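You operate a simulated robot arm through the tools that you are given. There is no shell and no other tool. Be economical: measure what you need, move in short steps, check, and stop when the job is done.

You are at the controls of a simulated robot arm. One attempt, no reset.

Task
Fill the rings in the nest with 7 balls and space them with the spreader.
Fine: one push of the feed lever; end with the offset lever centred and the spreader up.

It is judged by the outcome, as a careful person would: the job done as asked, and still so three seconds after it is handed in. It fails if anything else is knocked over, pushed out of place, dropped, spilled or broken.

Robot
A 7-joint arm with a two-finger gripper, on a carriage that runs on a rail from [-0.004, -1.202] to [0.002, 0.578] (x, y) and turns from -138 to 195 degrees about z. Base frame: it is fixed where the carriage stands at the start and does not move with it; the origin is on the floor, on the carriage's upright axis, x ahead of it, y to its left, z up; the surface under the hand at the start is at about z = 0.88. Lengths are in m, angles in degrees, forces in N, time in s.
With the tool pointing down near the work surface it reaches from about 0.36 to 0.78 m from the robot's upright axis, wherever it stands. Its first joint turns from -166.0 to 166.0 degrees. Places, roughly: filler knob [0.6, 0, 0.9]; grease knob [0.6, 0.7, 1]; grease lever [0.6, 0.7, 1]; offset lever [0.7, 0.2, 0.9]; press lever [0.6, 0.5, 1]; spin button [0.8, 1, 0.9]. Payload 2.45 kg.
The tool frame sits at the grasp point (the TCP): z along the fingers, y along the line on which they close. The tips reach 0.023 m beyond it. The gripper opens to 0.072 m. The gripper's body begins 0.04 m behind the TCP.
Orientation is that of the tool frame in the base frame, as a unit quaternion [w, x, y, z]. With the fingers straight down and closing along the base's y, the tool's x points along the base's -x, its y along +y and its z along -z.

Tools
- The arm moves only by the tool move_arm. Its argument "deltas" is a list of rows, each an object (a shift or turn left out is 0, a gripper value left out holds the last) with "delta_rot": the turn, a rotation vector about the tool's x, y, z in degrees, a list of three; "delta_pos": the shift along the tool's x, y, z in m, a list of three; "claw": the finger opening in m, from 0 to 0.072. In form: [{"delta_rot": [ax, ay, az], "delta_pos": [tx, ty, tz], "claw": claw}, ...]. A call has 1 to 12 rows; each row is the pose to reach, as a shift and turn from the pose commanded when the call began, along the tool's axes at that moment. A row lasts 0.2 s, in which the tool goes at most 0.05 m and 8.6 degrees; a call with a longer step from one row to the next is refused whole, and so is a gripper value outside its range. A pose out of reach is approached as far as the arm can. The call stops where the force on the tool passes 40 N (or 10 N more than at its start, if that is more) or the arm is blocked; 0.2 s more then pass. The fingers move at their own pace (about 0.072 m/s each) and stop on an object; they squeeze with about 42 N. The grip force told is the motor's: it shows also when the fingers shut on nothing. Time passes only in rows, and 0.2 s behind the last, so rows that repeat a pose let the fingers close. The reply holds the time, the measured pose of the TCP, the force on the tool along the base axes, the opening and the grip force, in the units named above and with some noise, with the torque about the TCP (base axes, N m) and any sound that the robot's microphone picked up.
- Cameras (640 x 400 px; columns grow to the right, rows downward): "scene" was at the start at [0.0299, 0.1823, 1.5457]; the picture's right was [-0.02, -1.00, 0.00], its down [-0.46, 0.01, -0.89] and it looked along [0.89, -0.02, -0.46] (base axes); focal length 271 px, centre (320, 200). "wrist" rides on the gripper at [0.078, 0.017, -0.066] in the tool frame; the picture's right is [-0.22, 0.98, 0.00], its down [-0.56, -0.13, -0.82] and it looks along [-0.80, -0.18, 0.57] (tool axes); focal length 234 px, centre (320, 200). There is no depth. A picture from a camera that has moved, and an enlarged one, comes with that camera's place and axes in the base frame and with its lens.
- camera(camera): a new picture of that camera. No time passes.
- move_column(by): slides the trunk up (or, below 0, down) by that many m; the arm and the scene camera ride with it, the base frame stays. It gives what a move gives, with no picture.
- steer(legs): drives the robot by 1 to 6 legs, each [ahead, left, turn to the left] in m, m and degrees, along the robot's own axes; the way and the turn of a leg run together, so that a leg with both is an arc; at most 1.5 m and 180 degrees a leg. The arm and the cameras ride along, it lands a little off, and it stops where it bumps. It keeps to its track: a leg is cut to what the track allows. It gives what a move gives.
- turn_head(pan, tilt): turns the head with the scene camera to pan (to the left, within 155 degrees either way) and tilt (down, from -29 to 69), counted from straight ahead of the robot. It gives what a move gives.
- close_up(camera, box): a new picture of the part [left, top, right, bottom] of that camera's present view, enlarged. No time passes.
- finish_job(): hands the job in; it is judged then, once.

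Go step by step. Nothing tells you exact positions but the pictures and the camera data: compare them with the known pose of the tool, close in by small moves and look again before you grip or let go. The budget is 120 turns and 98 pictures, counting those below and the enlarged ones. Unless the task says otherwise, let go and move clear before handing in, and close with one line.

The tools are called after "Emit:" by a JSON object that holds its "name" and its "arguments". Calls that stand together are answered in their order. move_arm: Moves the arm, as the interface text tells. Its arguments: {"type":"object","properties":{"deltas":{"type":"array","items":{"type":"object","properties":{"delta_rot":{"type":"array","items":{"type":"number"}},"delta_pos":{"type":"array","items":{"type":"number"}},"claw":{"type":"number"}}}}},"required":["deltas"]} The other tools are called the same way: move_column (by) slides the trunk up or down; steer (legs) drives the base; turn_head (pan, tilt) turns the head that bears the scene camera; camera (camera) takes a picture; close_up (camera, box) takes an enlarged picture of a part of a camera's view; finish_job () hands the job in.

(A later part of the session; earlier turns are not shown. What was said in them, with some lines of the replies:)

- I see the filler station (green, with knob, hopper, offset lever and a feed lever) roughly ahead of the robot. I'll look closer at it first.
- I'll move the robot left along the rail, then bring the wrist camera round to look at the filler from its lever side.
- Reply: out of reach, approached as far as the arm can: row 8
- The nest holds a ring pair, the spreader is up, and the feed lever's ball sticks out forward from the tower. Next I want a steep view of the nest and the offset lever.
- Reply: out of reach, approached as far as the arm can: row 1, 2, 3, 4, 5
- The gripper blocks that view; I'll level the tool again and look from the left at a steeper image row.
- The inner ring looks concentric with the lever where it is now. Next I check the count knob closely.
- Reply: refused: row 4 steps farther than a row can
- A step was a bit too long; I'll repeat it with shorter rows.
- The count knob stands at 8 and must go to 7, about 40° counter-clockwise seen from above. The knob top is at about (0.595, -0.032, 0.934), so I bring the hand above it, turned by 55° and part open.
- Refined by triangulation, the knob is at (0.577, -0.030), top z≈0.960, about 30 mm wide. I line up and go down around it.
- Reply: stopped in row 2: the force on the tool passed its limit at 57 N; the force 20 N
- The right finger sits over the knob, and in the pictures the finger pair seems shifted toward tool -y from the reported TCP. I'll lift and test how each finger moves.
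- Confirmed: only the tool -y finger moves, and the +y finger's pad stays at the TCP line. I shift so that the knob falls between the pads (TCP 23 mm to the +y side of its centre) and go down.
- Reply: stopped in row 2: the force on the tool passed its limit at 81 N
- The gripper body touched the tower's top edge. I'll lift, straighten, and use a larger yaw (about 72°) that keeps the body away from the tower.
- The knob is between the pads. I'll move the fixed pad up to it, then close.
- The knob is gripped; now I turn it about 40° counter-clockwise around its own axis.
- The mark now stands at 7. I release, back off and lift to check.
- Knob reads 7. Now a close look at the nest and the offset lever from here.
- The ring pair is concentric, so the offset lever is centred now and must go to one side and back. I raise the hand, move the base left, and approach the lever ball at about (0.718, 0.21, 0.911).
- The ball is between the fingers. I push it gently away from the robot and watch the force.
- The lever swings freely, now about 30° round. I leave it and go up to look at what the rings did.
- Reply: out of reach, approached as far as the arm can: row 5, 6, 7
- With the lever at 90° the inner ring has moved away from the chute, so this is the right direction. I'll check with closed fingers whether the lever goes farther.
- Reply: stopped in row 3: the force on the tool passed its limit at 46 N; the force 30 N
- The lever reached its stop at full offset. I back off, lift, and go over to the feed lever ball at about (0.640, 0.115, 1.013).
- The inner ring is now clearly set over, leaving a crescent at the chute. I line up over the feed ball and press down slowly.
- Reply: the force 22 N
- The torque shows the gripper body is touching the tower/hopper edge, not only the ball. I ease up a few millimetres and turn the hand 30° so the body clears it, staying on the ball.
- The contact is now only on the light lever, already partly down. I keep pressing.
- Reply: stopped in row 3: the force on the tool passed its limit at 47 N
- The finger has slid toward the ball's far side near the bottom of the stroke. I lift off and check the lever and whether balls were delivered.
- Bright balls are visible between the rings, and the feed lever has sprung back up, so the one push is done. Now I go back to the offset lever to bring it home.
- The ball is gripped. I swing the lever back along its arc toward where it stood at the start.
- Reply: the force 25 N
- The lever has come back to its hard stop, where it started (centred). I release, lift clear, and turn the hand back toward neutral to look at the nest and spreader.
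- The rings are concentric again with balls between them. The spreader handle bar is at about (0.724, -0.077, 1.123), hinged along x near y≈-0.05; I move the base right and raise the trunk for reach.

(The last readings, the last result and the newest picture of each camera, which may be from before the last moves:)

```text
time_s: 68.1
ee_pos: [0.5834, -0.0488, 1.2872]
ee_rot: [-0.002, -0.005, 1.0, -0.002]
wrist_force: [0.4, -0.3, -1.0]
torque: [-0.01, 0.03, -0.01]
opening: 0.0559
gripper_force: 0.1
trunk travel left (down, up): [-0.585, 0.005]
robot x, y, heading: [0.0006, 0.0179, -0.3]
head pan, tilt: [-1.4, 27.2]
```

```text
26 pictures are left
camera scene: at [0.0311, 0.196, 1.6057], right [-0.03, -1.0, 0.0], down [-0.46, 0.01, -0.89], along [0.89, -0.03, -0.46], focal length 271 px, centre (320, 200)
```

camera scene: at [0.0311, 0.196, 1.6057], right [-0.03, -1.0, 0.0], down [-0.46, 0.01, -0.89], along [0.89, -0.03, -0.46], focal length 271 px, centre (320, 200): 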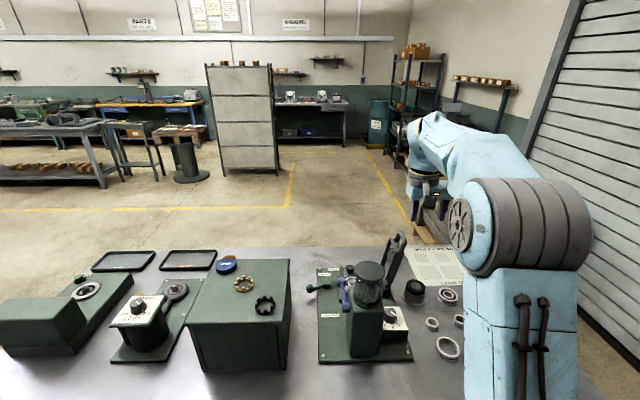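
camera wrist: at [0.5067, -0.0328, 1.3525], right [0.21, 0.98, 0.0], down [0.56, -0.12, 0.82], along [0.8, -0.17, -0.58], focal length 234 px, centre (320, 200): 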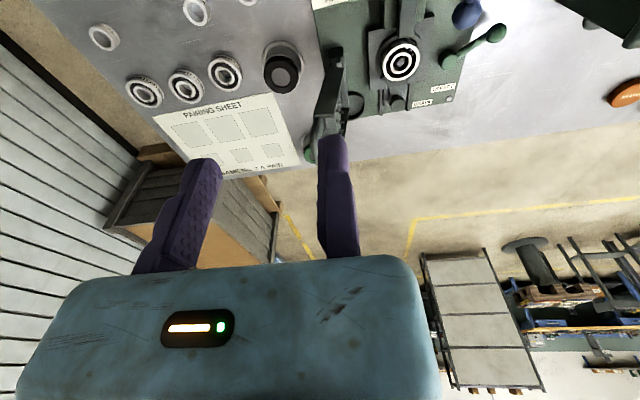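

Emit:
{"name": "close_up", "arguments": {"camera": "wrist", "box": [290, 30, 370, 160]}}

Emit:
{"name": "close_up", "arguments": {"camera": "scene", "box": [360, 225, 430, 310]}}

```text
3.08 times, centred on (330, 95) of wrist
camera zoom: at [0.5067, -0.0328, 1.3525], right [0.21, 0.98, 0.0], down [0.56, -0.12, 0.82], along [0.8, -0.17, -0.58], focal length 720 px, centre (289, 523)
```

zoom: 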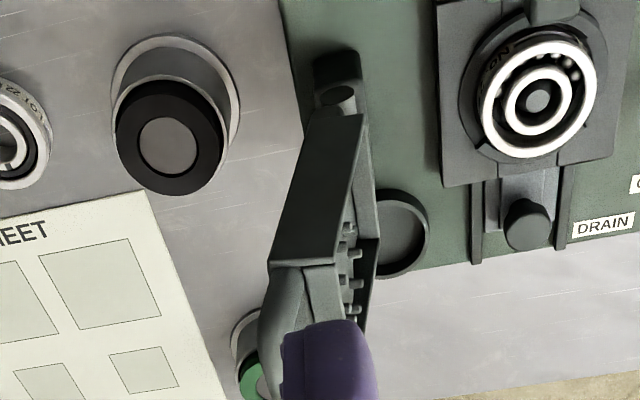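

```text
4.71 times, centred on (395, 268) of scene
camera zoom: at [0.0311, 0.196, 1.6057], right [-0.03, -1.0, 0.0], down [-0.46, 0.01, -0.89], along [0.89, -0.03, -0.46], focal length 1275 px, centre (-33, -118)
```

zoom: 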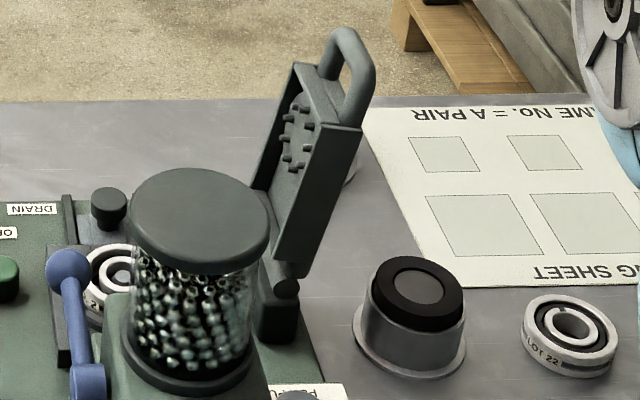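

Emit:
{"name": "move_arm", "arguments": {"deltas": [{"delta_pos": [-0.035, 0.007, 0.02]}, {"delta_pos": [-0.06, 0.014, 0.045]}, {"delta_pos": [-0.077, 0.014, 0.067]}]}}

Emit:
{"name": "close_up", "arguments": {"camera": "wrist", "box": [200, 40, 400, 200]}}

```text
time_s: 68.9
ee_pos: [0.6594, -0.0351, 1.2202]
ee_rot: [-0.001, -0.004, 1.0, -0.001]
wrist_force: [-0.9, -1.3, -0.6]
torque: [0.01, 0.04, 0.01]
opening: 0.056
gripper_force: 0.1
trunk travel left (down, up): [-0.585, 0.005]
robot x, y, heading: [-0.0013, 0.013, -0.4]
head pan, tilt: [-1.4, 27.2]
```

```text
2.50 times, centred on (300, 120) of wrist
camera zoom: at [0.5823, -0.0177, 1.2857], right [0.21, 0.98, 0.0], down [0.56, -0.12, 0.82], along [0.8, -0.17, -0.57], focal length 585 px, centre (370, 400)
```

zoom: 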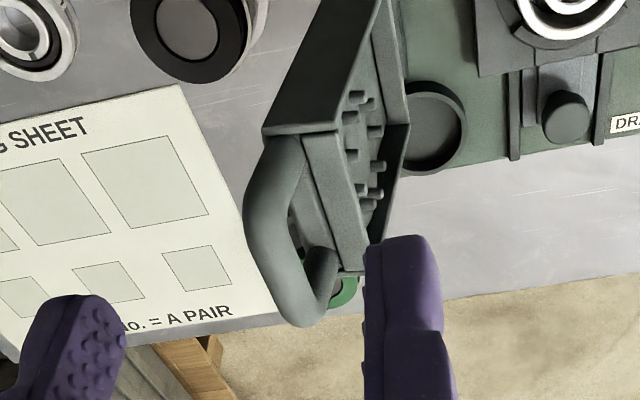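

The handle bar runs along x, centred at about (0.722, -0.084, 1.12), with room between its legs. I position over it with the fingers on either side.

Emit:
{"name": "move_arm", "arguments": {"deltas": [{"delta_pos": [-0.03, -0.018, 0], "claw": 0.044}, {"delta_pos": [-0.0626, -0.0359, 0.0]}, {"delta_pos": [-0.0626, -0.0359, 0.035]}, {"delta_pos": [-0.0626, -0.0359, 0.055]}]}}

Emit:
{"name": "camera", "arguments": {"camera": "wrist"}}

Emit:
{"name": "close_up", "arguments": {"camera": "scene", "box": [360, 205, 450, 290]}}

```text
time_s: 69.9
ee_pos: [0.7234, -0.0706, 1.163]
ee_rot: [-0.001, -0.003, 1.0, -0.002]
wrist_force: [-0.6, 0.3, 0.9]
torque: [-0.01, -0.04, -0.02]
opening: 0.0442
gripper_force: 0.1
trunk travel left (down, up): [-0.585, 0.005]
robot x, y, heading: [-0.0006, 0.0126, -0.5]
head pan, tilt: [-1.4, 27.2]
```

```text
22 pictures are left
camera wrist: at [0.6448, -0.0539, 1.2293], right [0.21, 0.98, 0.0], down [0.56, -0.12, 0.82], along [0.8, -0.18, -0.57], focal length 234 px, centre (320, 200)
```

wrist: 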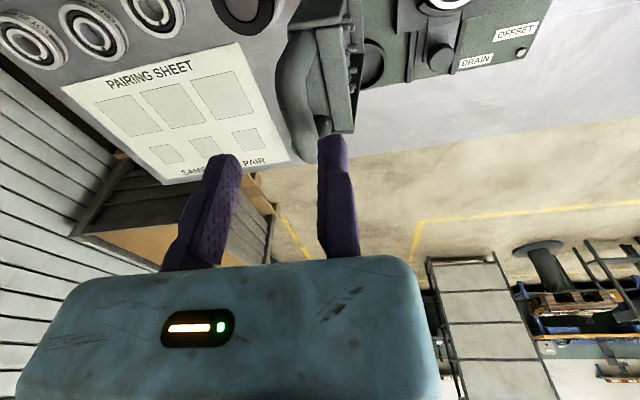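

```text
4.71 times, centred on (405, 248) of scene
camera zoom: at [0.0295, 0.1962, 1.6057], right [-0.03, -1.0, 0.0], down [-0.46, 0.01, -0.89], along [0.89, -0.03, -0.46], focal length 1275 px, centre (-80, -24)
```

zoom: 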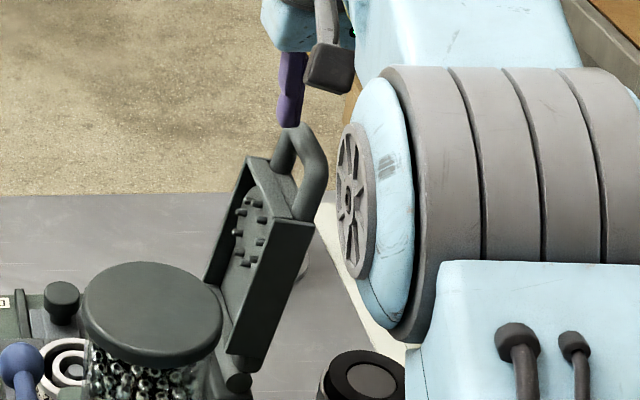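

Emit:
{"name": "move_arm", "arguments": {"deltas": [{"delta_pos": [0, 0, 0.012]}, {"delta_pos": [0, 0, 0.024]}, {"delta_pos": [0, 0, 0.034]}]}}

Emit:
{"name": "close_up", "arguments": {"camera": "wrist", "box": [200, 40, 400, 200]}}

```text
time_s: 70.7
ee_pos: [0.7239, -0.0707, 1.1272]
ee_rot: [-0.002, -0.003, 1.0, -0.001]
wrist_force: [-0.6, 0.2, -0.5]
torque: [0.01, 0.03, 0.01]
opening: 0.044
gripper_force: 0.1
trunk travel left (down, up): [-0.585, 0.005]
robot x, y, heading: [-0.0005, 0.0145, -0.3]
head pan, tilt: [-1.4, 27.2]
```

```text
2.50 times, centred on (300, 120) of wrist
camera zoom: at [0.6455, -0.0544, 1.1951], right [0.21, 0.98, 0.0], down [0.56, -0.12, 0.82], along [0.8, -0.18, -0.58], focal length 585 px, centre (370, 400)
```

zoom: 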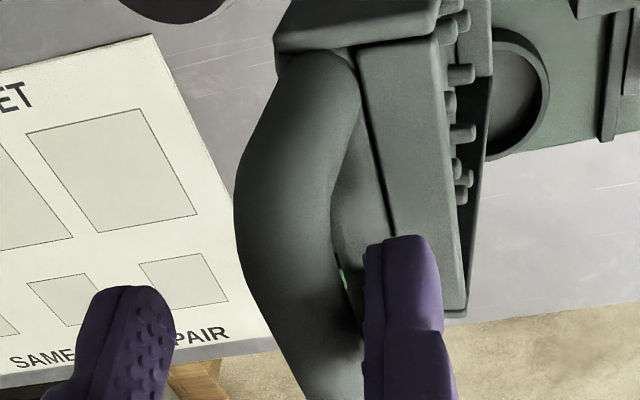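

Emit:
{"name": "move_arm", "arguments": {"deltas": [{"claw": 0.03}, {"claw": 0.02}, {"claw": 0.01}, {"claw": 0.008}]}}

Emit:
{"name": "close_up", "arguments": {"camera": "wrist", "box": [200, 40, 400, 200]}}

```text
time_s: 71.7
ee_pos: [0.7231, -0.0713, 1.1298]
ee_rot: [-0.001, -0.003, 1.0, -0.002]
wrist_force: [0.6, -0.7, 0.5]
torque: [0.02, -0.15, -0.44]
opening: 0.0152
gripper_force: 41.5
trunk travel left (down, up): [-0.585, 0.005]
robot x, y, heading: [-0.002, 0.0147, -0.6]
head pan, tilt: [-1.4, 27.2]
```

```text
2.50 times, centred on (300, 120) of wrist
camera zoom: at [0.6454, -0.0545, 1.1952], right [0.21, 0.98, 0.0], down [0.56, -0.12, 0.82], along [0.8, -0.18, -0.58], focal length 585 px, centre (370, 400)
```

zoom: 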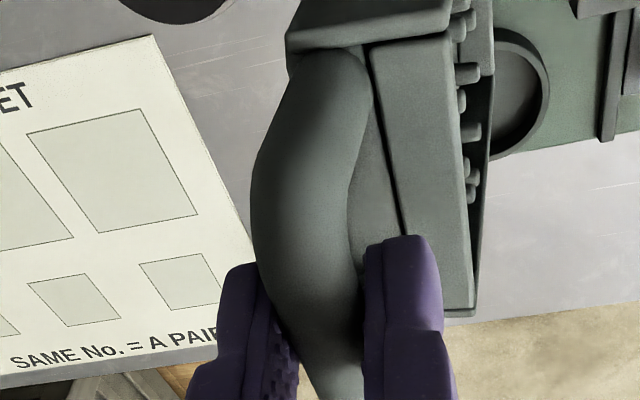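

Gripped on the 15 mm bar. I swing the spreader over in steps along its arc (hinge about y=-0.05, z=0.92, radius 0.20).

Emit:
{"name": "move_arm", "arguments": {"deltas": [{"delta_pos": [0, 0.0147, -0.0015]}, {"delta_pos": [0, 0.029, -0.002]}, {"delta_pos": [0, 0.0464, -0.0012]}, {"delta_pos": [0, 0.064, 0.001]}, {"delta_pos": [0, 0.0811, 0.0049]}, {"delta_pos": [0, 0.098, 0.01]}]}}

Emit:
{"name": "close_up", "arguments": {"camera": "wrist", "box": [200, 40, 400, 200]}}

```text
time_s: 73.1
ee_pos: [0.7229, 0.0284, 1.119]
ee_rot: [-0.002, -0.003, 1.0, -0.001]
wrist_force: [1.9, 1.7, 0.6]
torque: [-0.05, 0.43, 0.22]
opening: 0.0151
gripper_force: 41.1
trunk travel left (down, up): [-0.585, 0.005]
robot x, y, heading: [0.0015, 0.0146, -0.4]
head pan, tilt: [-1.4, 27.2]
```

```text
2.50 times, centred on (300, 120) of wrist
camera zoom: at [0.6456, 0.0452, 1.1853], right [0.21, 0.98, 0.0], down [0.56, -0.12, 0.82], along [0.8, -0.17, -0.58], focal length 585 px, centre (370, 400)
```

zoom: 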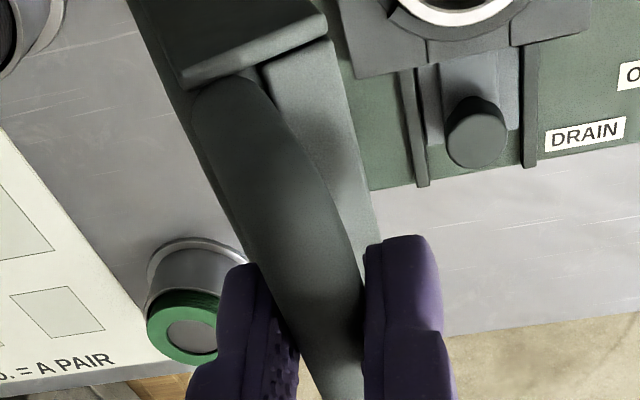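

Emit:
{"name": "move_arm", "arguments": {"deltas": [{"delta_pos": [0, 0.0164, 0.0069]}, {"delta_pos": [0, 0.032, 0.015]}, {"delta_pos": [0, 0.0469, 0.0245]}, {"delta_pos": [0, 0.061, 0.035]}, {"delta_pos": [0, 0.0738, 0.0472]}, {"delta_pos": [0, 0.086, 0.06]}, {"delta_pos": [0, 0.0965, 0.0741]}]}}

Emit:
{"name": "close_up", "arguments": {"camera": "wrist", "box": [200, 0, 440, 200]}}

Emit:
{"name": "close_up", "arguments": {"camera": "scene", "box": [300, 220, 440, 320]}}

```text
time_s: 74.7
ee_pos: [0.7226, 0.1193, 1.0452]
ee_rot: [-0.003, -0.001, 1.0, -0.002]
wrist_force: [1.4, -13.1, -6.6]
torque: [-0.26, 0.68, 0.45]
opening: 0.0153
gripper_force: 41.4
trunk travel left (down, up): [-0.585, 0.005]
robot x, y, heading: [0.0002, 0.0151, -0.5]
head pan, tilt: [-1.4, 27.2]
```

```text
2.00 times, centred on (320, 100) of wrist
camera zoom: at [0.6457, 0.1363, 1.1107], right [0.21, 0.98, -0.01], down [0.56, -0.12, 0.82], along [0.8, -0.18, -0.58], focal length 468 px, centre (320, 400)
```

zoom: 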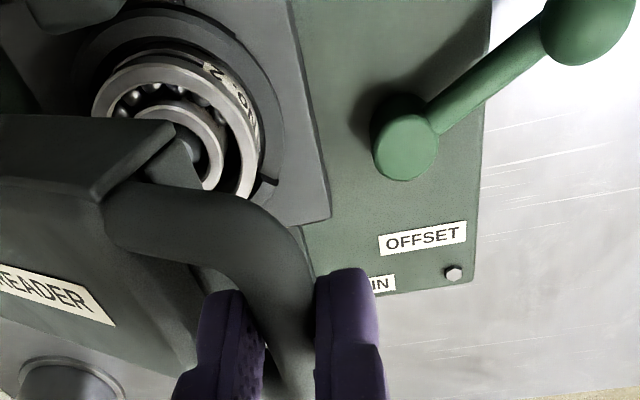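

```text
4.00 times, centred on (370, 270) of scene
camera zoom: at [0.0321, 0.1945, 1.6058], right [-0.03, -1.0, 0.0], down [-0.46, 0.01, -0.89], along [0.89, -0.03, -0.46], focal length 1084 px, centre (120, -80)
```

zoom: 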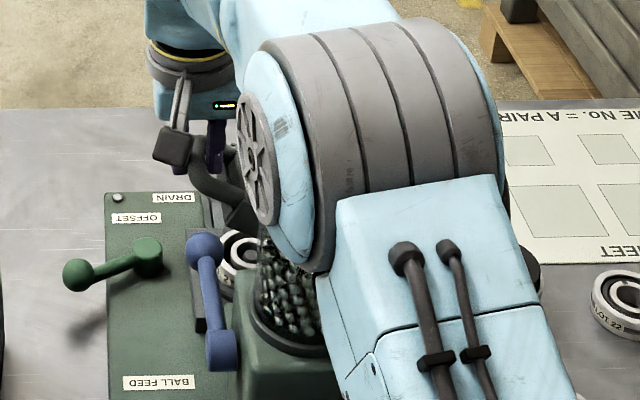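

There is a mild outward pull, so the real arc is slightly smaller; I correct for it and continue down.

Emit:
{"name": "move_arm", "arguments": {"deltas": [{"delta_pos": [0, 0.0015, 0.0124]}, {"delta_pos": [0, 0.0085, 0.028]}, {"delta_pos": [0, 0.0145, 0.0435]}, {"delta_pos": [0, 0.019, 0.06]}]}}

Emit:
{"name": "close_up", "arguments": {"camera": "wrist", "box": [200, 0, 440, 200]}}

```text
time_s: 75.7
ee_pos: [0.7223, 0.1392, 0.9848]
ee_rot: [-0.001, -0.003, 1.0, -0.002]
wrist_force: [8.8, -6.1, -1.5]
torque: [-0.24, 0.46, 0.58]
opening: 0.0153
gripper_force: 41.4
trunk travel left (down, up): [-0.585, 0.005]
robot x, y, heading: [0.0035, 0.0158, -0.6]
head pan, tilt: [-1.4, 27.2]
```

```text
2.00 times, centred on (320, 100) of wrist
camera zoom: at [0.645, 0.1573, 1.0509], right [0.21, 0.98, 0.0], down [0.56, -0.12, 0.82], along [0.8, -0.18, -0.57], focal length 468 px, centre (320, 400)
```

zoom: 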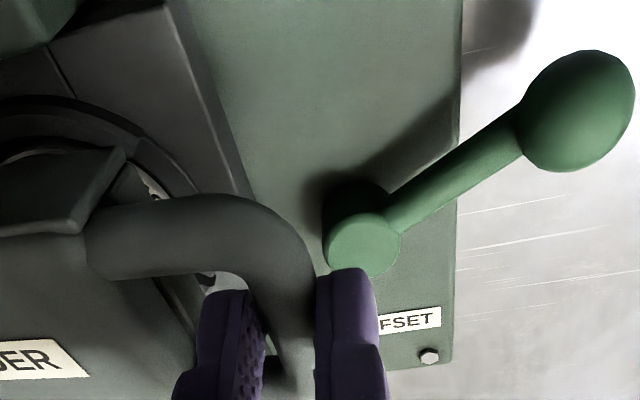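

Emit:
{"name": "move_arm", "arguments": {"deltas": [{"delta_pos": [0, 0.001, 0.009]}, {"delta_pos": [0, 0.002, 0.018]}, {"delta_pos": [0, 0.0025, 0.026]}, {"delta_pos": [0, 0.003, 0.034]}, {"delta_pos": [0, 0.003, 0.042]}]}}

Emit:
{"name": "close_up", "arguments": {"camera": "wrist", "box": [200, 0, 440, 200]}}

Emit:
{"name": "close_up", "arguments": {"camera": "scene", "box": [300, 220, 440, 320]}}

```text
time_s: 76.9
ee_pos: [0.7196, 0.1425, 0.9461]
ee_rot: [0.0, -0.002, 1.0, 0.0]
wrist_force: [1.6, -14.5, 28.0]
torque: [-0.19, -0.04, 0.59]
opening: 0.0157
gripper_force: 42.3
trunk travel left (down, up): [-0.585, 0.005]
robot x, y, heading: [0.0015, 0.0152, -0.0]
head pan, tilt: [-1.4, 27.2]
```

```text
2.00 times, centred on (320, 100) of wrist
camera zoom: at [0.6435, 0.159, 1.0106], right [0.21, 0.98, 0.0], down [0.56, -0.12, 0.82], along [0.8, -0.18, -0.57], focal length 468 px, centre (320, 400)
```

zoom: 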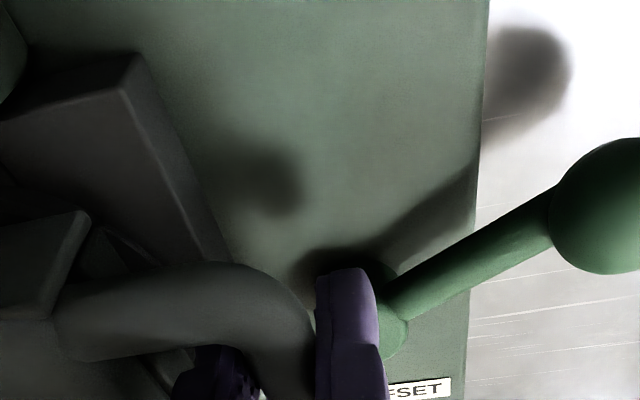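

```text
4.00 times, centred on (370, 270) of scene
camera zoom: at [0.0289, 0.1938, 1.6061], right [-0.03, -1.0, 0.0], down [-0.46, 0.02, -0.89], along [0.89, -0.03, -0.46], focal length 1084 px, centre (120, -80)
```

zoom: 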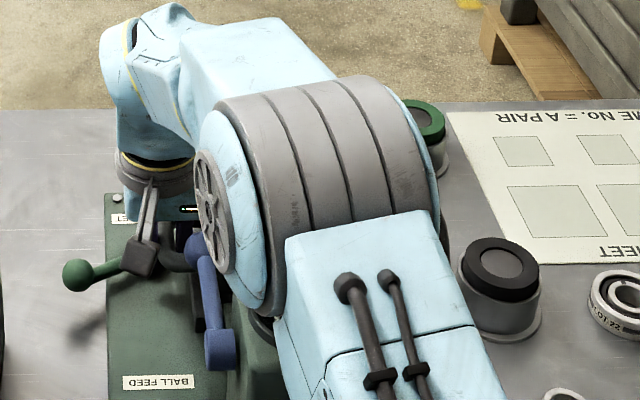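

The spreader is down and resists with about 28 N. I'm not sure whether the fingertip rests on the lever hub, so I'll open slightly, lift off and check the seating.

Emit:
{"name": "move_arm", "arguments": {"deltas": [{"claw": 0.025}, {"delta_pos": [0, 0.002, -0.002], "claw": 0.025}, {"delta_pos": [0, 0.002, -0.03]}, {"delta_pos": [0, 0.002, -0.06]}, {"delta_pos": [0, 0.002, -0.09]}]}}

Emit:
{"name": "camera", "arguments": {"camera": "wrist"}}

```text
time_s: 78.1
ee_pos: [0.7217, 0.1475, 1.0337]
ee_rot: [-0.002, -0.002, 1.0, -0.001]
wrist_force: [-0.6, -0.8, -0.2]
torque: [0.0, 0.01, 0.01]
opening: 0.0249
gripper_force: 0.1
trunk travel left (down, up): [-0.585, 0.005]
robot x, y, heading: [-0.0026, 0.0131, -0.2]
head pan, tilt: [-1.4, 27.2]
```

```text
12 pictures are left
camera wrist: at [0.6442, 0.1644, 1.0988], right [0.21, 0.98, 0.0], down [0.56, -0.12, 0.82], along [0.8, -0.17, -0.58], focal length 234 px, centre (320, 200)
```

wrist: 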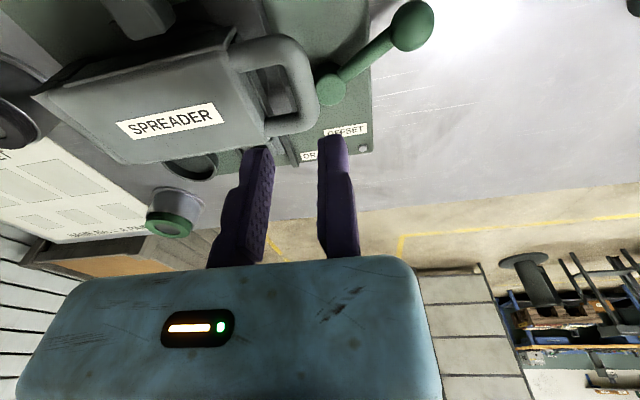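

The spreader lies flat over the nest. I close the fingers and press firmly on its bar to be sure it is fully seated.

Emit:
{"name": "move_arm", "arguments": {"deltas": [{"delta_pos": [0, -0.0105, 0], "claw": 0}, {"delta_pos": [0, -0.0105, 0.02]}, {"delta_pos": [0, -0.0105, 0.04]}, {"delta_pos": [0, -0.0105, 0.055]}, {"delta_pos": [0, -0.0105, 0.062]}, {"delta_pos": [0, -0.0105, 0.068]}, {"delta_pos": [0, -0.0105, 0.073]}, {"delta_pos": [0, -0.0105, 0.078]}, {"delta_pos": [0, -0.0105, 0.083]}]}}

```text
time_s: 79.5
ee_pos: [0.7229, 0.137, 0.9766]
ee_rot: [0.008, -0.003, 1.0, 0.001]
wrist_force: [-4.8, -1.5, 16.6]
torque: [-0.04, 0.25, -0.04]
opening: 0.0001
gripper_force: 28.1
trunk travel left (down, up): [-0.585, 0.005]
robot x, y, heading: [-0.0003, 0.0157, -0.6]
head pan, tilt: [-1.4, 27.2]
stopped in row 7: the force on the tool passed its limit at 46 N (the readings are from after the stop); the commanded pose is now the measured one
```

It is seated firmly. Now I rise, open, and regrip the bar to swing the spreader back up.

Emit:
{"name": "move_arm", "arguments": {"deltas": [{"delta_pos": [0, 0, -0.025], "delta_rot": [0, 0.9, 0]}, {"delta_pos": [0, 0.005, -0.05], "delta_rot": [0, 0.9, 0], "claw": 0.03}, {"delta_pos": [0, 0.009, -0.05], "delta_rot": [0, 0.9, 0]}, {"delta_pos": [0, 0.009, -0.05], "delta_rot": [0, 0.9, 0]}, {"delta_pos": [0, 0.009, -0.025], "delta_rot": [0, 0.9, 0]}]}}

Emit:
{"name": "camera", "arguments": {"camera": "wrist"}}

```text
time_s: 80.7
ee_pos: [0.726, 0.1463, 0.9992]
ee_rot: [-0.003, -0.003, 1.0, 0.0]
wrist_force: [0.4, 0.0, -0.2]
torque: [-0.01, 0.03, 0.0]
opening: 0.0298
gripper_force: 0.1
trunk travel left (down, up): [-0.585, 0.005]
robot x, y, heading: [0.0028, 0.013, -0.5]
head pan, tilt: [-1.4, 27.2]
```

```text
11 pictures are left
camera wrist: at [0.6475, 0.1627, 1.0642], right [0.21, 0.98, 0.0], down [0.57, -0.12, 0.82], along [0.8, -0.17, -0.58], focal length 234 px, centre (320, 200)
```

wrist: 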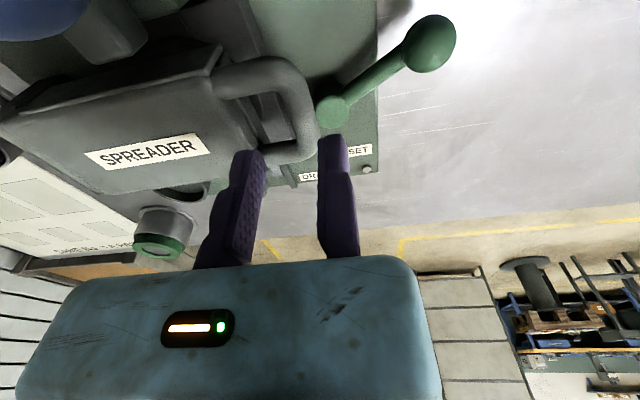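

Emit:
{"name": "close_up", "arguments": {"camera": "wrist", "box": [200, 40, 380, 180]}}

```text
2.86 times, centred on (290, 110) of wrist
camera zoom: at [0.6475, 0.1627, 1.0642], right [0.21, 0.98, 0.0], down [0.57, -0.12, 0.82], along [0.8, -0.17, -0.58], focal length 669 px, centre (406, 457)
```

zoom: 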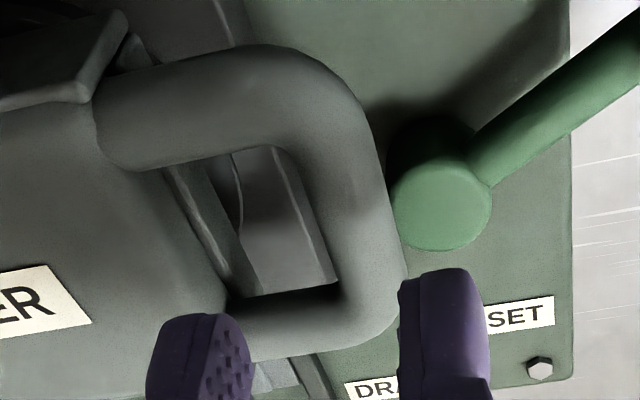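

Emit:
{"name": "move_arm", "arguments": {"deltas": [{"claw": 0.026}, {"delta_pos": [0, 0, 0.015]}, {"delta_pos": [0, 0, 0.03]}, {"delta_pos": [0, 0, 0.044]}, {"delta_pos": [0, 0, 0.044], "claw": 0.018}, {"delta_pos": [0, 0, 0.044], "claw": 0.008}, {"delta_pos": [0, 0, 0.044], "claw": 0.008}]}}

```text
time_s: 82.3
ee_pos: [0.7245, 0.1442, 0.9532]
ee_rot: [-0.002, -0.004, 1.0, 0.0]
wrist_force: [-0.6, -7.2, 0.5]
torque: [-0.06, 0.06, 0.07]
opening: 0.0181
gripper_force: 7.4
trunk travel left (down, up): [-0.585, 0.005]
robot x, y, heading: [0.0007, 0.0125, -0.5]
head pan, tilt: [-1.4, 27.2]
```

Emit:
{"name": "move_arm", "arguments": {"deltas": [{"delta_pos": [0, -0.002, 0]}, {"delta_pos": [0, -0.0035, 0], "claw": 0.008}, {"delta_pos": [0, -0.0035, 0], "claw": 0.006}]}}

```text
time_s: 83.1
ee_pos: [0.7225, 0.141, 0.9542]
ee_rot: [-0.003, -0.005, 1.0, 0.0]
wrist_force: [1.8, -5.3, -1.8]
torque: [-0.01, -0.17, 0.37]
opening: 0.0154
gripper_force: 38.5
trunk travel left (down, up): [-0.585, 0.005]
robot x, y, heading: [-0.0033, 0.0131, -0.3]
head pan, tilt: [-1.4, 27.2]
```

Emit:
{"name": "move_arm", "arguments": {"deltas": [{"delta_pos": [0, -0.001, -0.016]}, {"delta_pos": [0, -0.005, -0.032]}, {"delta_pos": [0, -0.0105, -0.048]}, {"delta_pos": [0, -0.0175, -0.0636]}, {"delta_pos": [0, -0.0255, -0.0785]}, {"delta_pos": [0, -0.0343, -0.0927]}, {"delta_pos": [0, -0.0559, -0.1185]}, {"delta_pos": [0, -0.0817, -0.1401]}]}}

Emit:
{"name": "camera", "arguments": {"camera": "wrist"}}

```text
time_s: 84.8
ee_pos: [0.7248, 0.0971, 1.0727]
ee_rot: [0.002, -0.008, 1.0, 0.004]
wrist_force: [-5.1, 3.7, 4.2]
torque: [-0.15, -0.87, 0.1]
opening: 0.0152
gripper_force: 41.8
trunk travel left (down, up): [-0.585, 0.005]
robot x, y, heading: [0.0016, 0.0156, 0.0]
head pan, tilt: [-1.4, 27.2]
stopped in row 8: the force on the tool passed its limit at 42 N (the readings are from after the stop); the commanded pose is now the measured one
```

```text
9 pictures are left
camera wrist: at [0.6464, 0.1124, 1.1376], right [0.2, 0.98, 0.01], down [0.56, -0.12, 0.82], along [0.8, -0.16, -0.57], focal length 234 px, centre (320, 200)
```

wrist: 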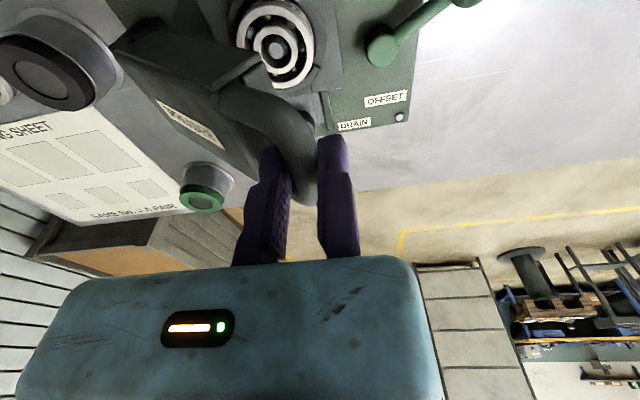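

The bar had slid toward the fingertips and loaded the wrist; I continue in smaller steps along the arc with the hand a little lower on the bar.

Emit:
{"name": "move_arm", "arguments": {"deltas": [{"delta_pos": [0, -0.006, -0.004]}, {"delta_pos": [0, -0.012, -0.0095]}, {"delta_pos": [0, -0.0182, -0.0135]}, {"delta_pos": [0, -0.0244, -0.018]}, {"delta_pos": [0, -0.031, -0.0225]}, {"delta_pos": [0, -0.0378, -0.027]}, {"delta_pos": [0, -0.0449, -0.0315]}, {"delta_pos": [0, -0.052, -0.036]}, {"delta_pos": [0, -0.0669, -0.044]}, {"delta_pos": [0, -0.0825, -0.0504]}]}}

```text
time_s: 86.0
ee_pos: [0.7241, 0.0709, 1.0953]
ee_rot: [0.003, -0.008, 1.0, 0.006]
wrist_force: [-11.1, 4.1, 5.3]
torque: [-0.22, 0.16, -0.14]
opening: 0.0151
gripper_force: 41.2
trunk travel left (down, up): [-0.585, 0.005]
robot x, y, heading: [-0.0027, 0.0119, -0.1]
head pan, tilt: [-1.4, 27.2]
stopped in row 5: the force on the tool passed its limit at 41 N (the readings are from after the stop); the commanded pose is now the measured one
```

The grip's friction holds the bar, so my path must match the true arc better; refit gives radius 0.19 about (y=-0.057, z=0.922). I continue with that.

Emit:
{"name": "move_arm", "arguments": {"deltas": [{"delta_pos": [0, -0.0055, -0.003]}, {"delta_pos": [0, -0.011, -0.0065]}, {"delta_pos": [0, -0.018, -0.0105]}, {"delta_pos": [0, -0.025, -0.0145]}, {"delta_pos": [0, -0.0397, -0.021]}, {"delta_pos": [0, -0.055, -0.0265]}, {"delta_pos": [0, -0.0708, -0.031]}]}}

Emit:
{"name": "camera", "arguments": {"camera": "wrist"}}

```text
time_s: 87.5
ee_pos: [0.7262, -0.0063, 1.1267]
ee_rot: [0.004, -0.007, 1.0, 0.004]
wrist_force: [-21.0, 2.2, 12.7]
torque: [-0.2, -0.26, -0.54]
opening: 0.0152
gripper_force: 41.5
trunk travel left (down, up): [-0.585, 0.005]
robot x, y, heading: [0.0005, 0.0138, -0.4]
head pan, tilt: [-1.4, 27.2]
```

```text
8 pictures are left
camera wrist: at [0.6467, 0.0095, 1.1916], right [0.2, 0.98, 0.01], down [0.56, -0.12, 0.82], along [0.81, -0.16, -0.57], focal length 234 px, centre (320, 200)
```

wrist: 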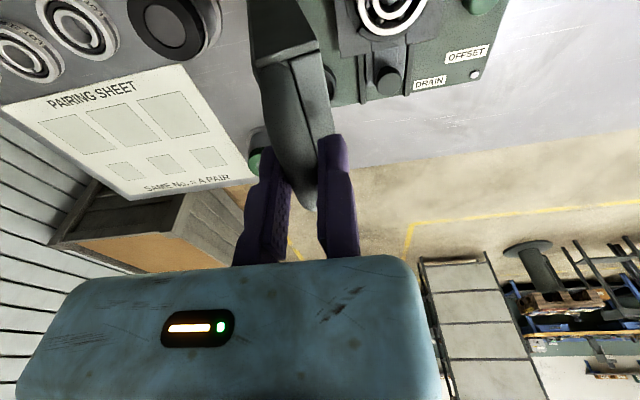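

Emit:
{"name": "move_arm", "arguments": {"deltas": [{"delta_pos": [0.002, -0.008, -0.004]}, {"delta_pos": [0.003, -0.0162, -0.0065]}, {"delta_pos": [0.003, -0.0245, -0.008]}, {"delta_pos": [0.003, -0.0326, -0.009]}, {"delta_pos": [0.003, -0.041, -0.0095]}, {"delta_pos": [0.003, -0.0492, -0.0095]}, {"delta_pos": [0.003, -0.0575, -0.0092]}, {"delta_pos": [0.003, -0.0658, -0.0088]}, {"delta_pos": [0.003, -0.0724, -0.008]}]}}

Emit:
{"name": "camera", "arguments": {"camera": "wrist"}}

```text
time_s: 89.5
ee_pos: [0.725, -0.0745, 1.1296]
ee_rot: [0.0, -0.009, 1.0, 0.006]
wrist_force: [-16.1, 6.9, -31.8]
torque: [0.29, 0.23, -0.72]
opening: 0.0154
gripper_force: 41.4
trunk travel left (down, up): [-0.585, 0.005]
robot x, y, heading: [0.0015, 0.0141, -0.3]
head pan, tilt: [-1.4, 27.2]
```

```text
7 pictures are left
camera wrist: at [0.6474, -0.059, 1.1946], right [0.2, 0.98, 0.01], down [0.56, -0.13, 0.82], along [0.8, -0.16, -0.58], focal length 234 px, centre (320, 200)
```

wrist: 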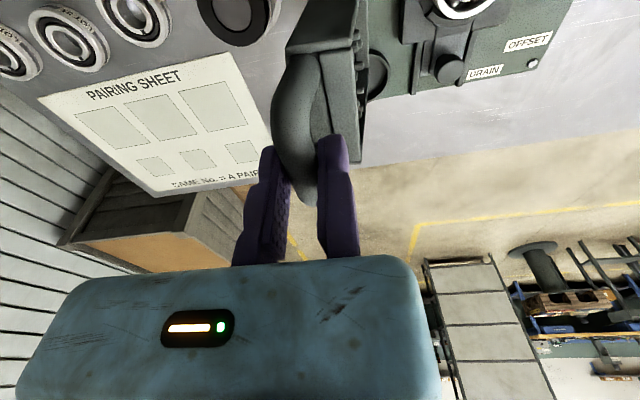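

The spreader is back at its rest lean. I ease the load, release and lift away.

Emit:
{"name": "move_arm", "arguments": {"deltas": [{"delta_pos": [0.002, -0.002, 0.004]}, {"delta_pos": [0.002, -0.004, 0.006]}, {"delta_pos": [0.002, -0.004, 0.006], "claw": 0.03}, {"delta_pos": [0.002, 0.004, 0.006], "claw": 0.04}, {"delta_pos": [0.002, 0.006, -0.02], "claw": 0.044}, {"delta_pos": [0.002, 0.006, -0.06]}, {"delta_pos": [0.03, 0.006, -0.1]}, {"delta_pos": [0.07, 0.02, -0.12]}, {"delta_pos": [0.11, 0.03, -0.13]}]}}

Emit:
{"name": "camera", "arguments": {"camera": "wrist"}}

```text
time_s: 91.5
ee_pos: [0.6115, -0.0487, 1.2622]
ee_rot: [0.003, -0.008, 1.0, 0.005]
wrist_force: [0.4, -0.2, -0.2]
torque: [0.02, 0.01, -0.03]
opening: 0.0439
gripper_force: 0.1
trunk travel left (down, up): [-0.585, 0.005]
robot x, y, heading: [0.001, 0.0128, -0.0]
head pan, tilt: [-1.4, 27.2]
```

```text
6 pictures are left
camera wrist: at [0.5347, -0.0317, 1.3272], right [0.2, 0.98, 0.01], down [0.56, -0.12, 0.82], along [0.81, -0.16, -0.57], focal length 234 px, centre (320, 200)
```

wrist: 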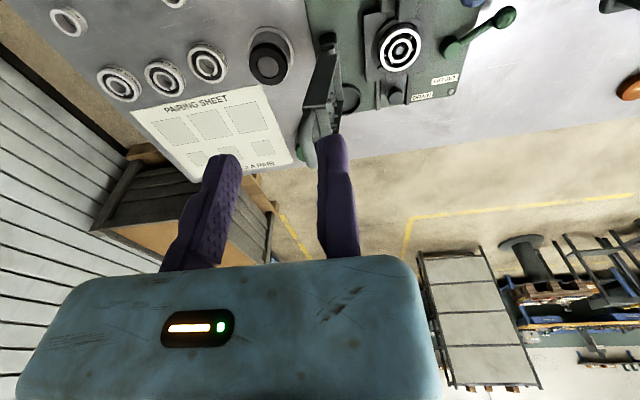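

Emit:
{"name": "close_up", "arguments": {"camera": "wrist", "box": [370, 10, 430, 80]}}

Emit:
{"name": "close_up", "arguments": {"camera": "wrist", "box": [290, 0, 530, 160]}}

```text
5.71 times, centred on (400, 45) of wrist
camera zoom: at [0.5347, -0.0317, 1.3272], right [0.2, 0.98, 0.01], down [0.56, -0.12, 0.82], along [0.81, -0.16, -0.57], focal length 1338 px, centre (-137, 1086)
```

zoom: 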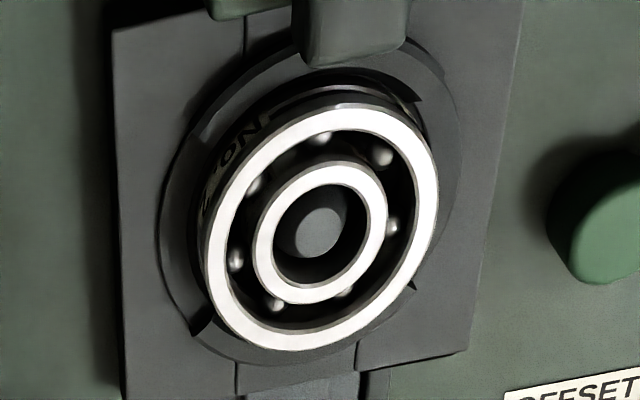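

```text
2.50 times, centred on (410, 80) of wrist
camera zoom: at [0.5347, -0.0317, 1.3272], right [0.2, 0.98, 0.01], down [0.56, -0.12, 0.82], along [0.81, -0.16, -0.57], focal length 585 px, centre (95, 500)
```

zoom: 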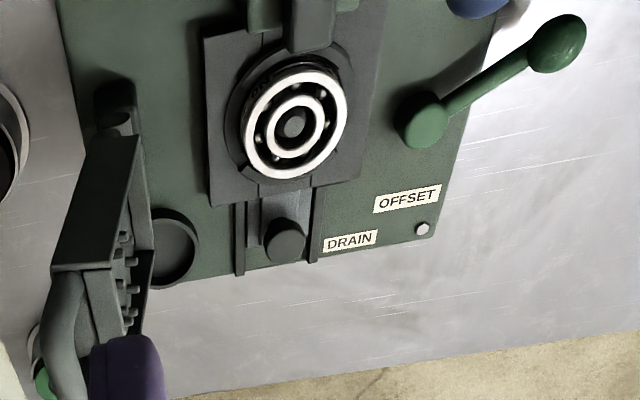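

Seven evenly spaced balls, the lever centred and the spreader up. One last look over the whole bench.

Emit:
{"name": "camera", "arguments": {"camera": "scene"}}

```text
3 pictures are left
camera scene: at [0.0304, 0.1968, 1.6056], right [-0.03, -1.0, 0.0], down [-0.46, 0.01, -0.89], along [0.89, -0.02, -0.46], focal length 271 px, centre (320, 200)
```

scene: 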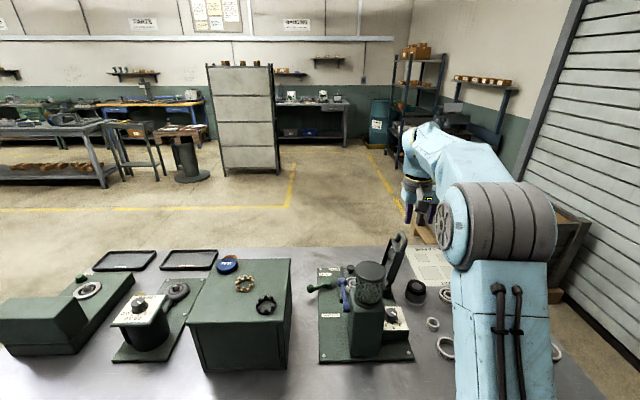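

Everything else on the bench is in place and the hand is clear, so I'm handing in.

Emit:
{"name": "finish_job", "arguments": {}}

```text
The job is handed in.
```

The rings in the nest hold 7 evenly spaced balls from one push of the feed lever, with the offset lever back in its centred position and the spreader up.
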